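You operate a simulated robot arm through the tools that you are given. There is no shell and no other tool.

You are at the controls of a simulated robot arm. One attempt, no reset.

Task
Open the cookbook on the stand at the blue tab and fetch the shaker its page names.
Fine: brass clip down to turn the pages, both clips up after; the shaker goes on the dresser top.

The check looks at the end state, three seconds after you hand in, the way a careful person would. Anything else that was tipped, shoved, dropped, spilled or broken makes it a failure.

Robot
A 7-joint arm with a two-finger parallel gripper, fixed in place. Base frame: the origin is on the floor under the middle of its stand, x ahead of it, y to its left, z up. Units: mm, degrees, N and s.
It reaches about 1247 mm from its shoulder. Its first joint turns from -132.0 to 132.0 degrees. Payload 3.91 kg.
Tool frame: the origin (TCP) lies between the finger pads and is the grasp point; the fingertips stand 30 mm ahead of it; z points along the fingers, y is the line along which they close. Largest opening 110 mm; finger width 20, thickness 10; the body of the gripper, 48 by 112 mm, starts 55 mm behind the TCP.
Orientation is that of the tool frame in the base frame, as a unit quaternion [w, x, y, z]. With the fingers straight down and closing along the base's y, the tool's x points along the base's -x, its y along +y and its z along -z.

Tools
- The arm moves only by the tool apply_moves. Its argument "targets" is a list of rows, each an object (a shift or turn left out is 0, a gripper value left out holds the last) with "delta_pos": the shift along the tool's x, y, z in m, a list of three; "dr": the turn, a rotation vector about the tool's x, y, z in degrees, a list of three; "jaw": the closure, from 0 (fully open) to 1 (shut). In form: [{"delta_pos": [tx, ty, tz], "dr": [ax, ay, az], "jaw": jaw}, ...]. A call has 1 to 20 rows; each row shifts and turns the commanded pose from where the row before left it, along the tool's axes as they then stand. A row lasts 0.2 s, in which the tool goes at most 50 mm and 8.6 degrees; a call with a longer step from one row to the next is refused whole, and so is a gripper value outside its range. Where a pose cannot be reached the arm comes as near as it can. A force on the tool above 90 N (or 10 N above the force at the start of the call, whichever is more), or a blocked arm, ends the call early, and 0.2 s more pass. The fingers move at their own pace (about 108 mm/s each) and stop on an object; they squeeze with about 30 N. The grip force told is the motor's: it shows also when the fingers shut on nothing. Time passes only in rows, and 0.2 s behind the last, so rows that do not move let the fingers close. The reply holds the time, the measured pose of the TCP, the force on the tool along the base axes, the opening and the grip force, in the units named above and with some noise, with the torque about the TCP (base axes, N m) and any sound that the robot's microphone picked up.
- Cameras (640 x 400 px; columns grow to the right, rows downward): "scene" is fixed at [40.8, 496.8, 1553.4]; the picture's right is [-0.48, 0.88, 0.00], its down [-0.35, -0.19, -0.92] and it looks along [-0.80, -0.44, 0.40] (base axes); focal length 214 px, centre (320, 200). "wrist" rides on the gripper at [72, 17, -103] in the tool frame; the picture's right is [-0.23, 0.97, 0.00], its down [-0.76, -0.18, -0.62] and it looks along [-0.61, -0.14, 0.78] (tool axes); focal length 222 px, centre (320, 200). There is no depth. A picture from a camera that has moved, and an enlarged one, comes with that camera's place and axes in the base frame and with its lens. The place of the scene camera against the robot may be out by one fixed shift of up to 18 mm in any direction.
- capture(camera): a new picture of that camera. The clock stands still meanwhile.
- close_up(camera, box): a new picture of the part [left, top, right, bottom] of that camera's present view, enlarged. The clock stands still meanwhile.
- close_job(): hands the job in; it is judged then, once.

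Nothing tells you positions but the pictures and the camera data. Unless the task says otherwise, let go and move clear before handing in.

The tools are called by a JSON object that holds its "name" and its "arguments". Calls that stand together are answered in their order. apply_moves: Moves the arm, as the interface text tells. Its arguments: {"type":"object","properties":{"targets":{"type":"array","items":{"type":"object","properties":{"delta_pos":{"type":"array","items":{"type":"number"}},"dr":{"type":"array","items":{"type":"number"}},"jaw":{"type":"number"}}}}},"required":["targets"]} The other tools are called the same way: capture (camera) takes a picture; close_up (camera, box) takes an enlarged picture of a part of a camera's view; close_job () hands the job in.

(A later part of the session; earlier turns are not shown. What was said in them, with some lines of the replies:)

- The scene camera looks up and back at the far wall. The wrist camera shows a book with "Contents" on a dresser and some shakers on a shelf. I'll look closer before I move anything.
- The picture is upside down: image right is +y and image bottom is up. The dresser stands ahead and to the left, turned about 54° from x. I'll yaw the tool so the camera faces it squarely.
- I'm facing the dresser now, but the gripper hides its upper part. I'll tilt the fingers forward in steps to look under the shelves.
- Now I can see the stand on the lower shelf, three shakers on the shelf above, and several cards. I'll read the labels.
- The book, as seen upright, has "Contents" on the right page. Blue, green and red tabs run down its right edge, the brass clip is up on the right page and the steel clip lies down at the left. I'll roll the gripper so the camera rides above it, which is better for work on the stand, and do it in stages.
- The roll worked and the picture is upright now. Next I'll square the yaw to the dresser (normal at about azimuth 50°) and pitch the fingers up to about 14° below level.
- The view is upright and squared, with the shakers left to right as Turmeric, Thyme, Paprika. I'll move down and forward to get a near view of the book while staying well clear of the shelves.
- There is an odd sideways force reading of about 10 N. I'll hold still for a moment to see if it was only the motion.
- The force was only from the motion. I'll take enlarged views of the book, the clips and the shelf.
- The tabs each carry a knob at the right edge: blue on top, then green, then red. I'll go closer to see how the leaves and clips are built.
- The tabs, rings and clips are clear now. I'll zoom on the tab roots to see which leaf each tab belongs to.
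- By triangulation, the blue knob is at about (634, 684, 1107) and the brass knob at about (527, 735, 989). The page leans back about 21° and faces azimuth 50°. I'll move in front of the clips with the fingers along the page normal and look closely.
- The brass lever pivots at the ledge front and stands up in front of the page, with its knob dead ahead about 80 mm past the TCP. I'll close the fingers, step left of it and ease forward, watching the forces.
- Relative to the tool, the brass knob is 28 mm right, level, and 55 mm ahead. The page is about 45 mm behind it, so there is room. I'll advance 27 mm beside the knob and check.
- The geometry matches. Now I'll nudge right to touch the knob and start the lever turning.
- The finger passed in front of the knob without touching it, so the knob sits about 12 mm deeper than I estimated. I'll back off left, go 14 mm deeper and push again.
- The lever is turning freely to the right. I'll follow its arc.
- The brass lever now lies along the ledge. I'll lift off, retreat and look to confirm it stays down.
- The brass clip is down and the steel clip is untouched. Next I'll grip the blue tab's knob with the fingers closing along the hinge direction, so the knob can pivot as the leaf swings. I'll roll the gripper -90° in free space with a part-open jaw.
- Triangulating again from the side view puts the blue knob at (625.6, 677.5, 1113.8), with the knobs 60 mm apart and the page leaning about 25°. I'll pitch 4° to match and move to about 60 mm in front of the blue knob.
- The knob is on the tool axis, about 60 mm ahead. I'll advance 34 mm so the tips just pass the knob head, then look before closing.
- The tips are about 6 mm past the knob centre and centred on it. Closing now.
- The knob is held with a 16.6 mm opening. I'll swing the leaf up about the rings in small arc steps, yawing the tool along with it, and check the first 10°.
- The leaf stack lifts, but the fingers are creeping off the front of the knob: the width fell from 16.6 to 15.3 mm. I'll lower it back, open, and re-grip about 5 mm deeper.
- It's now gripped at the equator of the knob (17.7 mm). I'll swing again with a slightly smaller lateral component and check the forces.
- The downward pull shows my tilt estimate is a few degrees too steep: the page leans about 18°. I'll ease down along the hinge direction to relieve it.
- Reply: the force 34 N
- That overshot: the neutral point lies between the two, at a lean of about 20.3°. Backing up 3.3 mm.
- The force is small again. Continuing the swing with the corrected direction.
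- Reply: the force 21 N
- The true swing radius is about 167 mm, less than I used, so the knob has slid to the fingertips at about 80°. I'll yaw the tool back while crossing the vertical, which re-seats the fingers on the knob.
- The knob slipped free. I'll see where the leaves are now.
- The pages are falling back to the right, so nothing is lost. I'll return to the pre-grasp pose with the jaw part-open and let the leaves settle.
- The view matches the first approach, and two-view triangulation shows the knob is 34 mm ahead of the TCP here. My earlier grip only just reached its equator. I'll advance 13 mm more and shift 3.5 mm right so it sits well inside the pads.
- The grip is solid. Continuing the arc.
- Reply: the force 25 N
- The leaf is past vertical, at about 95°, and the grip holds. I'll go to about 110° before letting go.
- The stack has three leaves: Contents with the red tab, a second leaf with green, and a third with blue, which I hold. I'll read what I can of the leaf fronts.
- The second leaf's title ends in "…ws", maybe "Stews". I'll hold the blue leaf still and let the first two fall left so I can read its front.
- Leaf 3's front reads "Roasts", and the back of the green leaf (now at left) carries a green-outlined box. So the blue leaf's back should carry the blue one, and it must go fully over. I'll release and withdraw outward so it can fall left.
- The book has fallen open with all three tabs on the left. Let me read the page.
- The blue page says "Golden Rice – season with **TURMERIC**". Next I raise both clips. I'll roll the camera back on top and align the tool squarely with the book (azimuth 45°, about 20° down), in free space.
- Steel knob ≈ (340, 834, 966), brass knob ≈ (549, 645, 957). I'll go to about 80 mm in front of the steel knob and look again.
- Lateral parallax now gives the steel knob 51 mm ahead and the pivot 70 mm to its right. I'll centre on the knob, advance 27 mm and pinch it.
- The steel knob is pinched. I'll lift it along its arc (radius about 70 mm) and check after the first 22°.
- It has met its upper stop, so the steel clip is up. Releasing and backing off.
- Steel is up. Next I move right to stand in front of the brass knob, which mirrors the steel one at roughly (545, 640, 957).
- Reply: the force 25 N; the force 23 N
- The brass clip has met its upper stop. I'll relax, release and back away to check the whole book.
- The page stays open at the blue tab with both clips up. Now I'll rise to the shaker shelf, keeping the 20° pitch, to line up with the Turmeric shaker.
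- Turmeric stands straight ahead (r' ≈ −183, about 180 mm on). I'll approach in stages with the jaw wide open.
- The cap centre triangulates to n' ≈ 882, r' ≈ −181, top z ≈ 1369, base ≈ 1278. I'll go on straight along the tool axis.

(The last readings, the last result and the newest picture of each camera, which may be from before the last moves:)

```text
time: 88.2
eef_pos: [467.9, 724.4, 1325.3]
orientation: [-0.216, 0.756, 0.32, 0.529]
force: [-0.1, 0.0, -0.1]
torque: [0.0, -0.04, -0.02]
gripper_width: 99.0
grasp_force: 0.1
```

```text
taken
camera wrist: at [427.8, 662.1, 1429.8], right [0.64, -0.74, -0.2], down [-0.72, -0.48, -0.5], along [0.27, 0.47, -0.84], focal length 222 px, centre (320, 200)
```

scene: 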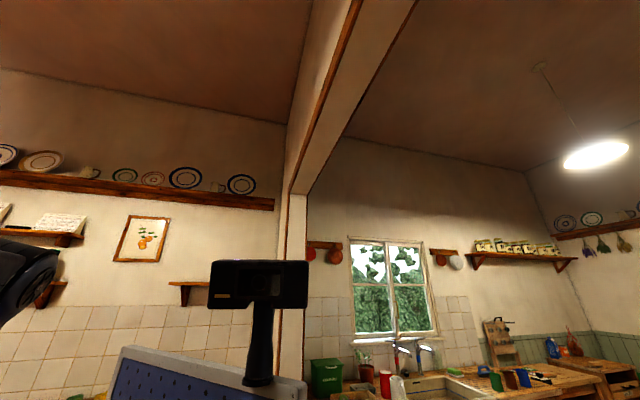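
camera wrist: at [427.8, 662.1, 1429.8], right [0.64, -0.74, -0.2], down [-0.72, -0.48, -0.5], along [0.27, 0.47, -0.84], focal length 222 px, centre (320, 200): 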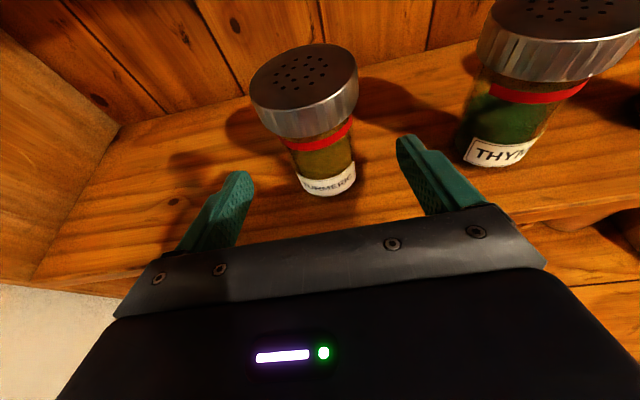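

{"name": "apply_moves", "arguments": {"targets": [{"delta_pos": [0, 0, 0.018]}, {"delta_pos": [0, 0, 0.013]}, {"delta_pos": [0, 0, 0.01]}, {"delta_pos": [0, 0, 0]}]}}

{"name": "capture", "arguments": {"camera": "wrist"}}

```text
time: 89.2
eef_pos: [492.7, 752.1, 1312.2]
orientation: [-0.216, 0.756, 0.32, 0.529]
force: [0.2, -0.1, -0.5]
torque: [-0.03, 0.01, -0.03]
gripper_width: 98.8
grasp_force: 0.0
```

```text
taken
camera wrist: at [454.4, 690.0, 1416.2], right [0.64, -0.74, -0.2], down [-0.72, -0.48, -0.5], along [0.27, 0.47, -0.84], focal length 222 px, centre (320, 200)
```

wrist: 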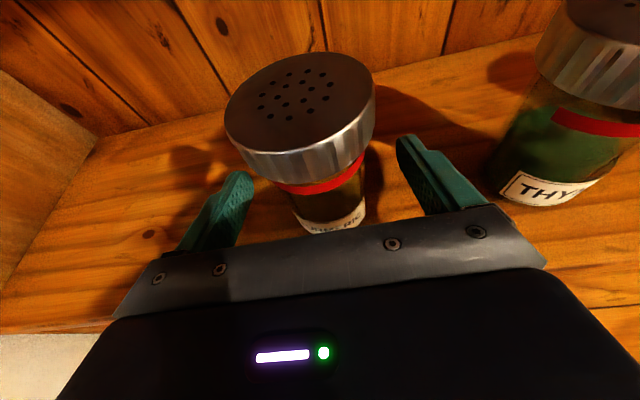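

The shaker is between the fingers. I'll close most of the way first and check the centring.

{"name": "apply_moves", "arguments": {"targets": [{"jaw": 0.42}, {"jaw": 0.42}]}}

{"name": "close_up", "arguments": {"camera": "wrist", "box": [200, 40, 440, 240]}}

```text
time: 89.8
eef_pos: [494.5, 751.0, 1312.6]
orientation: [-0.217, 0.756, 0.32, 0.529]
force: [0.7, -0.3, 0.3]
torque: [0.01, 0.0, 0.03]
gripper_width: 63.8
grasp_force: 0.1
```

```text
2.00 times, centred on (320, 140) of wrist
camera zoom: at [454.4, 689.9, 1416.2], right [0.64, -0.74, -0.2], down [-0.72, -0.48, -0.5], along [0.27, 0.47, -0.84], focal length 444 px, centre (320, 320)
```

zoom: 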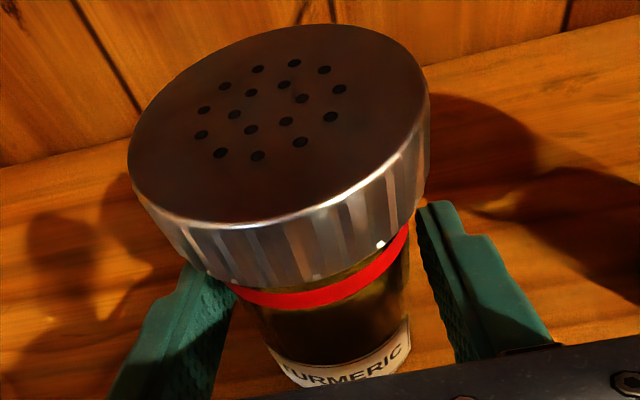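

{"name": "apply_moves", "arguments": {"targets": [{"delta_pos": [0, -0.002, 0]}, {"delta_pos": [0, 0, 0]}, {"jaw": 1}, {"jaw": 1}, {"jaw": 1}]}}

{"name": "close_up", "arguments": {"camera": "wrist", "box": [200, 40, 440, 240]}}

```text
time: 91.0
eef_pos: [491.7, 752.8, 1313.9]
orientation: [-0.215, 0.756, 0.318, 0.529]
force: [-0.6, 1.5, 2.1]
torque: [0.06, 0.06, 0.0]
gripper_width: 47.3
grasp_force: 30.1
```

```text
2.00 times, centred on (320, 140) of wrist
camera zoom: at [453.1, 691.1, 1416.3], right [0.64, -0.74, -0.2], down [-0.72, -0.48, -0.5], along [0.27, 0.47, -0.84], focal length 444 px, centre (320, 320)
```

zoom: 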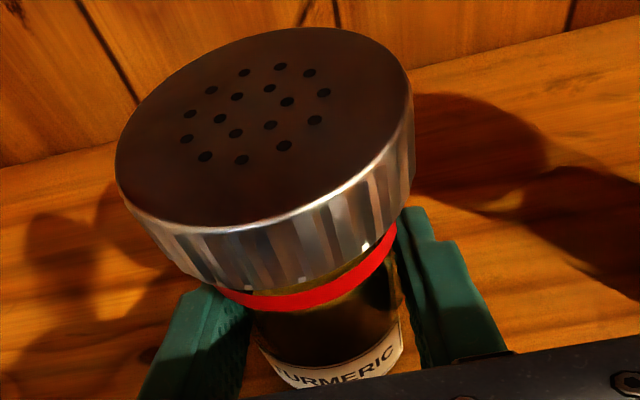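

I have it, with a 47.3 mm body in the grip. I'll lift 15 mm, back straight out from the shelf, and then look down at the dresser top for a clear spot.

{"name": "apply_moves", "arguments": {"targets": [{"delta_pos": [0.0094, 0, -0.0035]}, {"delta_pos": [0.0094, 0, -0.0035]}, {"delta_pos": [-0.0069, 0, -0.0188]}, {"delta_pos": [-0.0104, 0, -0.0282]}, {"delta_pos": [-0.0121, 0, -0.0329]}, {"delta_pos": [-0.0121, 0, -0.0329]}, {"delta_pos": [-0.0121, 0, -0.0329]}, {"delta_pos": [0, 0, 0]}]}}

{"name": "capture", "arguments": {"camera": "wrist"}}

```text
time: 92.8
eef_pos: [382.0, 641.8, 1332.4]
orientation: [-0.217, 0.755, 0.32, 0.529]
force: [1.0, 0.1, -2.2]
torque: [-0.05, -0.02, -0.01]
gripper_width: 47.1
grasp_force: 29.9
```

```text
taken
camera wrist: at [343.6, 580.3, 1435.2], right [0.64, -0.74, -0.2], down [-0.72, -0.48, -0.5], along [0.27, 0.47, -0.84], focal length 222 px, centre (320, 200)
```

wrist: 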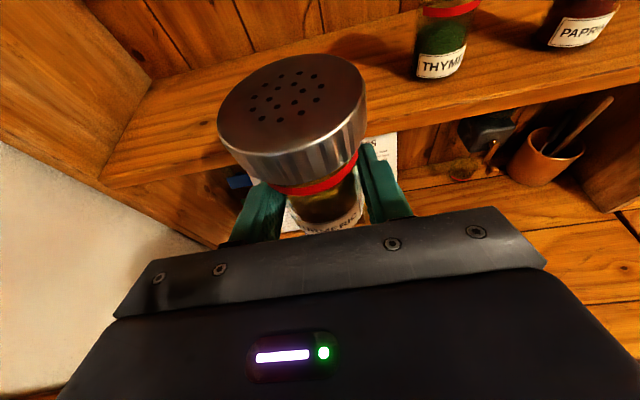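

The shaker is out and upright. I'll carry it right to an open stretch of the dresser top (about n' 745, r' +10), clear of the stand.

{"name": "apply_moves", "arguments": {"targets": [{"delta_pos": [0.0015, 0.028, 0.0039]}, {"delta_pos": [0.0015, 0.036, 0.0039]}, {"delta_pos": [0.0015, 0.036, 0.0039]}, {"delta_pos": [0.0015, 0.036, 0.0039]}, {"delta_pos": [0.0013, 0.036, 0.0041]}, {"delta_pos": [0, 0.022, 0]}, {"delta_pos": [0, 0, 0]}, {"delta_pos": [0, 0, 0]}]}}

{"name": "capture", "arguments": {"camera": "wrist"}}

```text
time: 94.6
eef_pos: [535.2, 521.1, 1334.0]
orientation: [-0.216, 0.756, 0.32, 0.528]
force: [0.5, -0.1, -1.1]
torque: [0.01, -0.02, 0.0]
gripper_width: 47.0
grasp_force: 30.0
```

```text
taken
camera wrist: at [496.3, 459.4, 1438.5], right [0.64, -0.74, -0.2], down [-0.72, -0.48, -0.5], along [0.27, 0.47, -0.84], focal length 222 px, centre (320, 200)
```

wrist: 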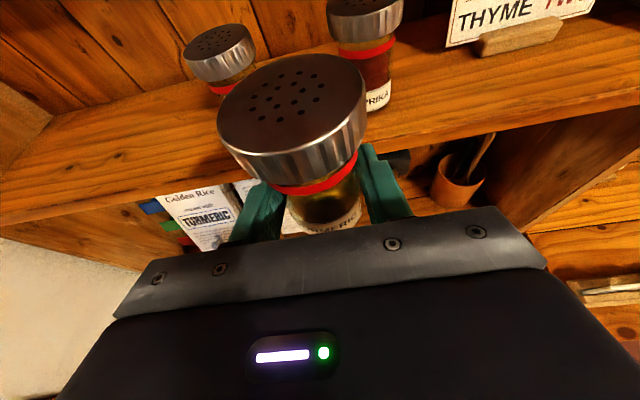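

{"name": "apply_moves", "arguments": {"targets": [{"delta_pos": [-0.0282, 0, 0.0104]}, {"delta_pos": [-0.0375, 0, 0.0139]}, {"delta_pos": [-0.0375, 0, 0.0139]}, {"delta_pos": [-0.0375, 0, 0.0139]}, {"delta_pos": [-0.0375, 0, 0.0139]}, {"delta_pos": [-0.0375, 0, 0.0139]}, {"delta_pos": [-0.0375, 0, 0.0139]}, {"delta_pos": [-0.02, 0, 0.0074]}, {"delta_pos": [0, 0, 0]}, {"delta_pos": [0, 0, 0]}]}}

{"name": "capture", "arguments": {"camera": "wrist"}}

```text
time: 96.8
eef_pos: [537.8, 519.1, 1043.9]
orientation: [-0.216, 0.756, 0.32, 0.529]
force: [0.4, 0.1, -1.5]
torque: [0.01, 0.0, 0.02]
gripper_width: 47.4
grasp_force: 30.0
```

```text
taken
camera wrist: at [499.0, 456.7, 1147.8], right [0.64, -0.74, -0.2], down [-0.72, -0.48, -0.5], along [0.27, 0.47, -0.84], focal length 222 px, centre (320, 200)
```

wrist: 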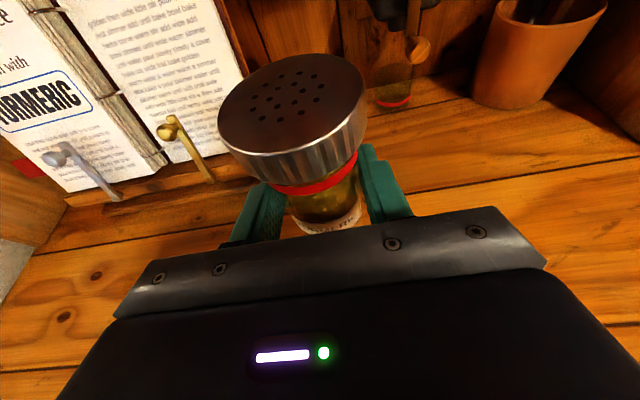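

{"name": "apply_moves", "arguments": {"targets": [{"delta_pos": [-0.0282, 0, 0.0104]}, {"delta_pos": [-0.0282, 0, 0.0104]}, {"delta_pos": [-0.0188, 0, 0.007]}, {"delta_pos": [0, 0, 0]}, {"delta_pos": [0, 0, 0]}]}}

{"name": "capture", "arguments": {"camera": "wrist"}}

```text
time: 98.0
eef_pos: [538.0, 518.3, 965.4]
orientation: [-0.217, 0.755, 0.321, 0.528]
force: [0.4, 0.5, -0.3]
torque: [-0.01, 0.02, 0.01]
gripper_width: 47.2
grasp_force: 29.6
```

```text
taken
camera wrist: at [499.7, 456.7, 1067.6], right [0.64, -0.74, -0.2], down [-0.72, -0.48, -0.5], along [0.27, 0.47, -0.84], focal length 222 px, centre (320, 200)
```

wrist: 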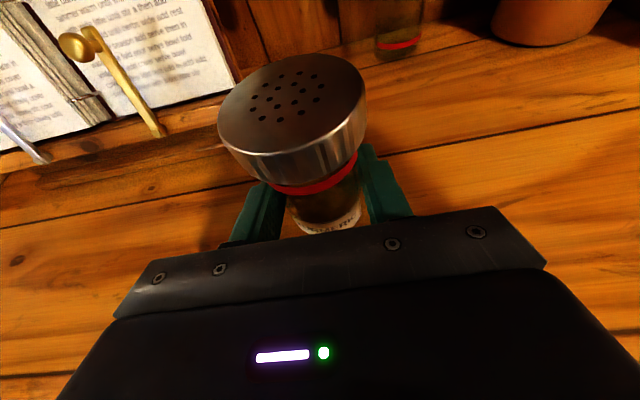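

{"name": "apply_moves", "arguments": {"targets": [{"delta_pos": [-0.0094, 0, 0.0035]}, {"delta_pos": [-0.0094, 0, 0.0035]}, {"delta_pos": [0, 0, 0]}]}}

{"name": "apply_moves", "arguments": {"targets": [{"delta_pos": [-0.0056, 0, 0.0021]}, {"delta_pos": [0, 0, 0]}]}}

{"name": "close_up", "arguments": {"camera": "wrist", "box": [200, 100, 440, 240]}}

```text
time: 98.8
eef_pos: [539.5, 518.3, 943.0]
orientation: [-0.217, 0.756, 0.319, 0.529]
force: [-0.1, -0.5, -0.8]
torque: [-0.02, -0.03, -0.02]
gripper_width: 47.0
grasp_force: 29.4
```

```text
time: 99.4
eef_pos: [539.5, 518.5, 937.9]
orientation: [-0.217, 0.756, 0.32, 0.528]
force: [-0.4, -0.6, -1.0]
torque: [0.03, 0.01, 0.03]
gripper_width: 47.0
grasp_force: 29.7
```

```text
2.67 times, centred on (320, 170) of wrist
camera zoom: at [500.3, 456.4, 1040.7], right [0.64, -0.74, -0.2], down [-0.72, -0.48, -0.5], along [0.27, 0.47, -0.84], focal length 592 px, centre (320, 280)
```

zoom: 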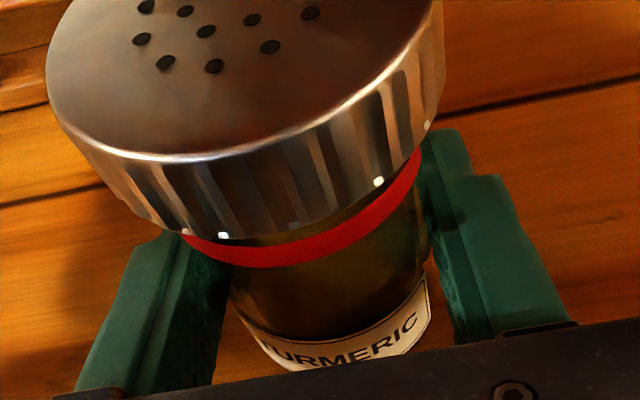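

Still above the surface. I'll lower in 4 mm steps and watch for contact.

{"name": "apply_moves", "arguments": {"targets": [{"delta_pos": [-0.0038, 0, 0.0014]}, {"delta_pos": [0, 0, 0]}]}}

{"name": "apply_moves", "arguments": {"targets": [{"delta_pos": [-0.0038, 0, 0.0014]}, {"delta_pos": [0, 0, 0]}]}}

```text
time: 100.0
eef_pos: [539.4, 518.4, 932.4]
orientation: [-0.216, 0.756, 0.32, 0.529]
force: [-0.4, 0.2, -0.8]
torque: [0.0, 0.02, -0.02]
gripper_width: 47.2
grasp_force: 30.2
```

```text
time: 100.6
eef_pos: [539.6, 518.7, 929.2]
orientation: [-0.216, 0.756, 0.319, 0.529]
force: [2.9, 2.3, 16.9]
torque: [0.44, 0.01, -0.05]
gripper_width: 47.2
grasp_force: 30.2
```

That's contact, at 17 N upward. I'll ease up about 1.2 mm to relieve the pressure before opening.

{"name": "apply_moves", "arguments": {"targets": [{"delta_pos": [0.0011, 0, -0.0004]}, {"delta_pos": [0, 0, 0]}]}}

```text
time: 101.2
eef_pos: [539.2, 517.9, 930.4]
orientation: [-0.217, 0.756, 0.32, 0.528]
force: [-0.7, 2.0, 6.5]
torque: [0.24, 0.05, 0.01]
gripper_width: 47.1
grasp_force: 29.7
```

{"name": "apply_moves", "arguments": {"targets": [{"jaw": 0.5}, {"jaw": 0.4}, {"jaw": 0.3}, {"delta_pos": [0, 0, 0]}]}}

{"name": "capture", "arguments": {"camera": "wrist"}}

```text
time: 102.2
eef_pos: [539.2, 517.7, 930.6]
orientation: [-0.217, 0.756, 0.32, 0.529]
force: [-1.0, 0.3, -0.1]
torque: [0.04, 0.02, 0.02]
gripper_width: 76.7
grasp_force: 0.1
```

```text
taken
camera wrist: at [500.4, 456.5, 1034.0], right [0.64, -0.74, -0.2], down [-0.72, -0.48, -0.5], along [0.27, 0.47, -0.84], focal length 222 px, centre (320, 200)
```

wrist: 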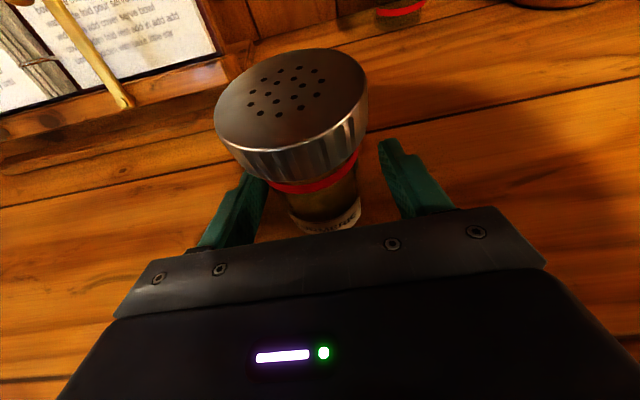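

The shaker is standing free. Retreating straight back along the tool axis.

{"name": "apply_moves", "arguments": {"targets": [{"delta_pos": [0, 0, -0.015]}, {"delta_pos": [0, 0, -0.03]}, {"delta_pos": [0, 0, -0.04]}, {"delta_pos": [0, 0, -0.04]}, {"delta_pos": [0.03, 0, -0.03]}, {"delta_pos": [0.04, 0, -0.02]}, {"delta_pos": [0.04, 0, -0.02]}, {"delta_pos": [0.04, 0, -0.02]}, {"delta_pos": [0, 0, 0]}]}}

{"name": "capture", "arguments": {"camera": "wrist"}}

```text
time: 104.2
eef_pos: [432.6, 414.3, 1144.9]
orientation: [-0.217, 0.756, 0.32, 0.529]
force: [-0.1, -1.0, -1.2]
torque: [0.03, 0.01, 0.02]
gripper_width: 77.0
grasp_force: 0.0
```

```text
taken
camera wrist: at [393.4, 351.9, 1249.4], right [0.64, -0.74, -0.2], down [-0.72, -0.48, -0.5], along [0.27, 0.47, -0.84], focal length 222 px, centre (320, 200)
```

wrist: 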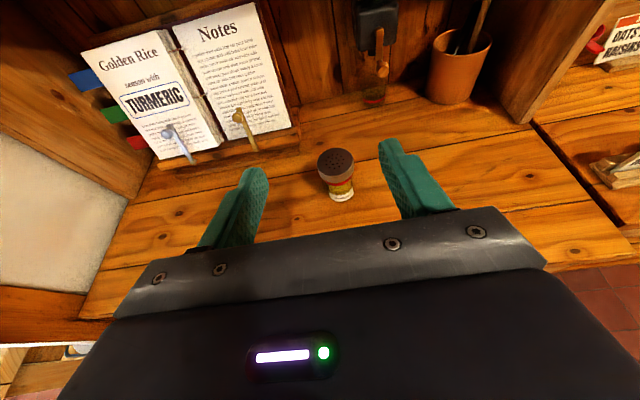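

{"name": "close_up", "arguments": {"camera": "wrist", "box": [60, 0, 320, 170]}}

{"name": "close_up", "arguments": {"camera": "wrist", "box": [290, 120, 400, 215]}}

{"name": "close_up", "arguments": {"camera": "wrist", "box": [320, 0, 520, 130]}}

```text
2.35 times, centred on (190, 85) of wrist
camera zoom: at [393.4, 351.9, 1249.4], right [0.64, -0.74, -0.2], down [-0.72, -0.48, -0.5], along [0.27, 0.47, -0.84], focal length 523 px, centre (626, 471)
```

zoom: 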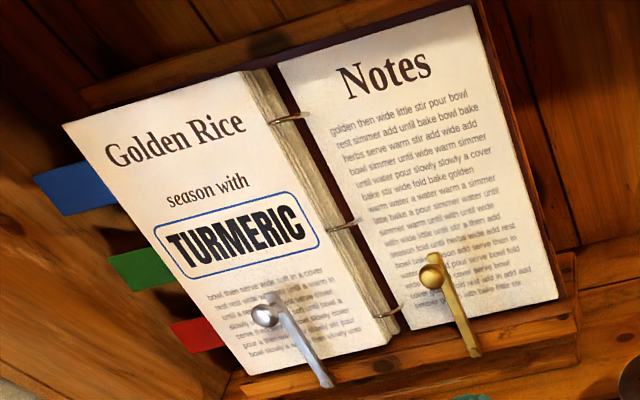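

```text
4.21 times, centred on (345, 168) of wrist
camera zoom: at [393.4, 351.9, 1249.4], right [0.64, -0.74, -0.2], down [-0.72, -0.48, -0.5], along [0.27, 0.47, -0.84], focal length 935 px, centre (215, 337)
```

zoom: 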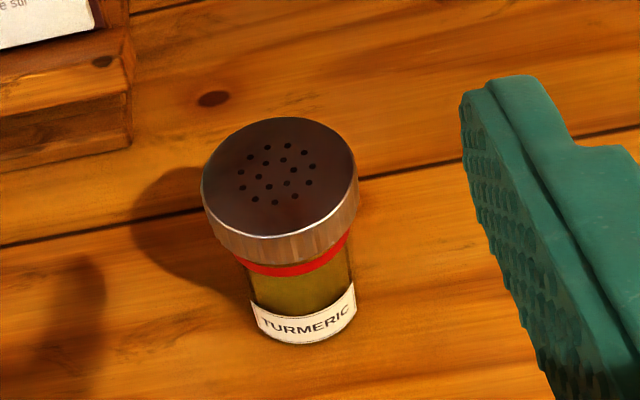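

```text
3.08 times, centred on (420, 65) of wrist
camera zoom: at [393.4, 351.9, 1249.4], right [0.64, -0.74, -0.2], down [-0.72, -0.48, -0.5], along [0.27, 0.47, -0.84], focal length 684 px, centre (12, 615)
```

zoom: 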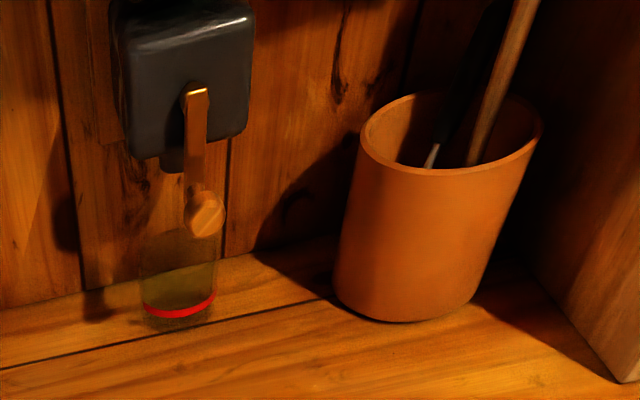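

The book lies open at the blue tab ("Golden Rice – season with TURMERIC") with both clips up. The Turmeric shaker stands upright on the dresser top, the other items are undisturbed, and the gripper is open and clear. Handing in.

{"name": "close_job", "arguments": {}}

```text
The job is handed in.
```

I opened the cookbook at the blue tab, and the page names turmeric: "Golden Rice – season with TURMERIC". The turmeric shaker now stands upright on the dresser top, just right of the stand. The job is handed in; I have not seen the verdict.

- **Clips:** I turned the brass clip down before the pages and raised both clips afterwards. Each stopped against its upper limit, and both were still up in the last picture.
- **Page turn:** My first try at the blue leaf slipped at about 80 degrees and the pages fell back to the right. The second try carried it over, along with the contents and green leaves.
- **Dresser top:** I took this to mean the worktop the book stand sits on, not the top of the shelving above.
- **Everything else:** The mill and the pot were untouched in the last picture. The thyme and paprika shakers were standing undisturbed when I last had them in view.
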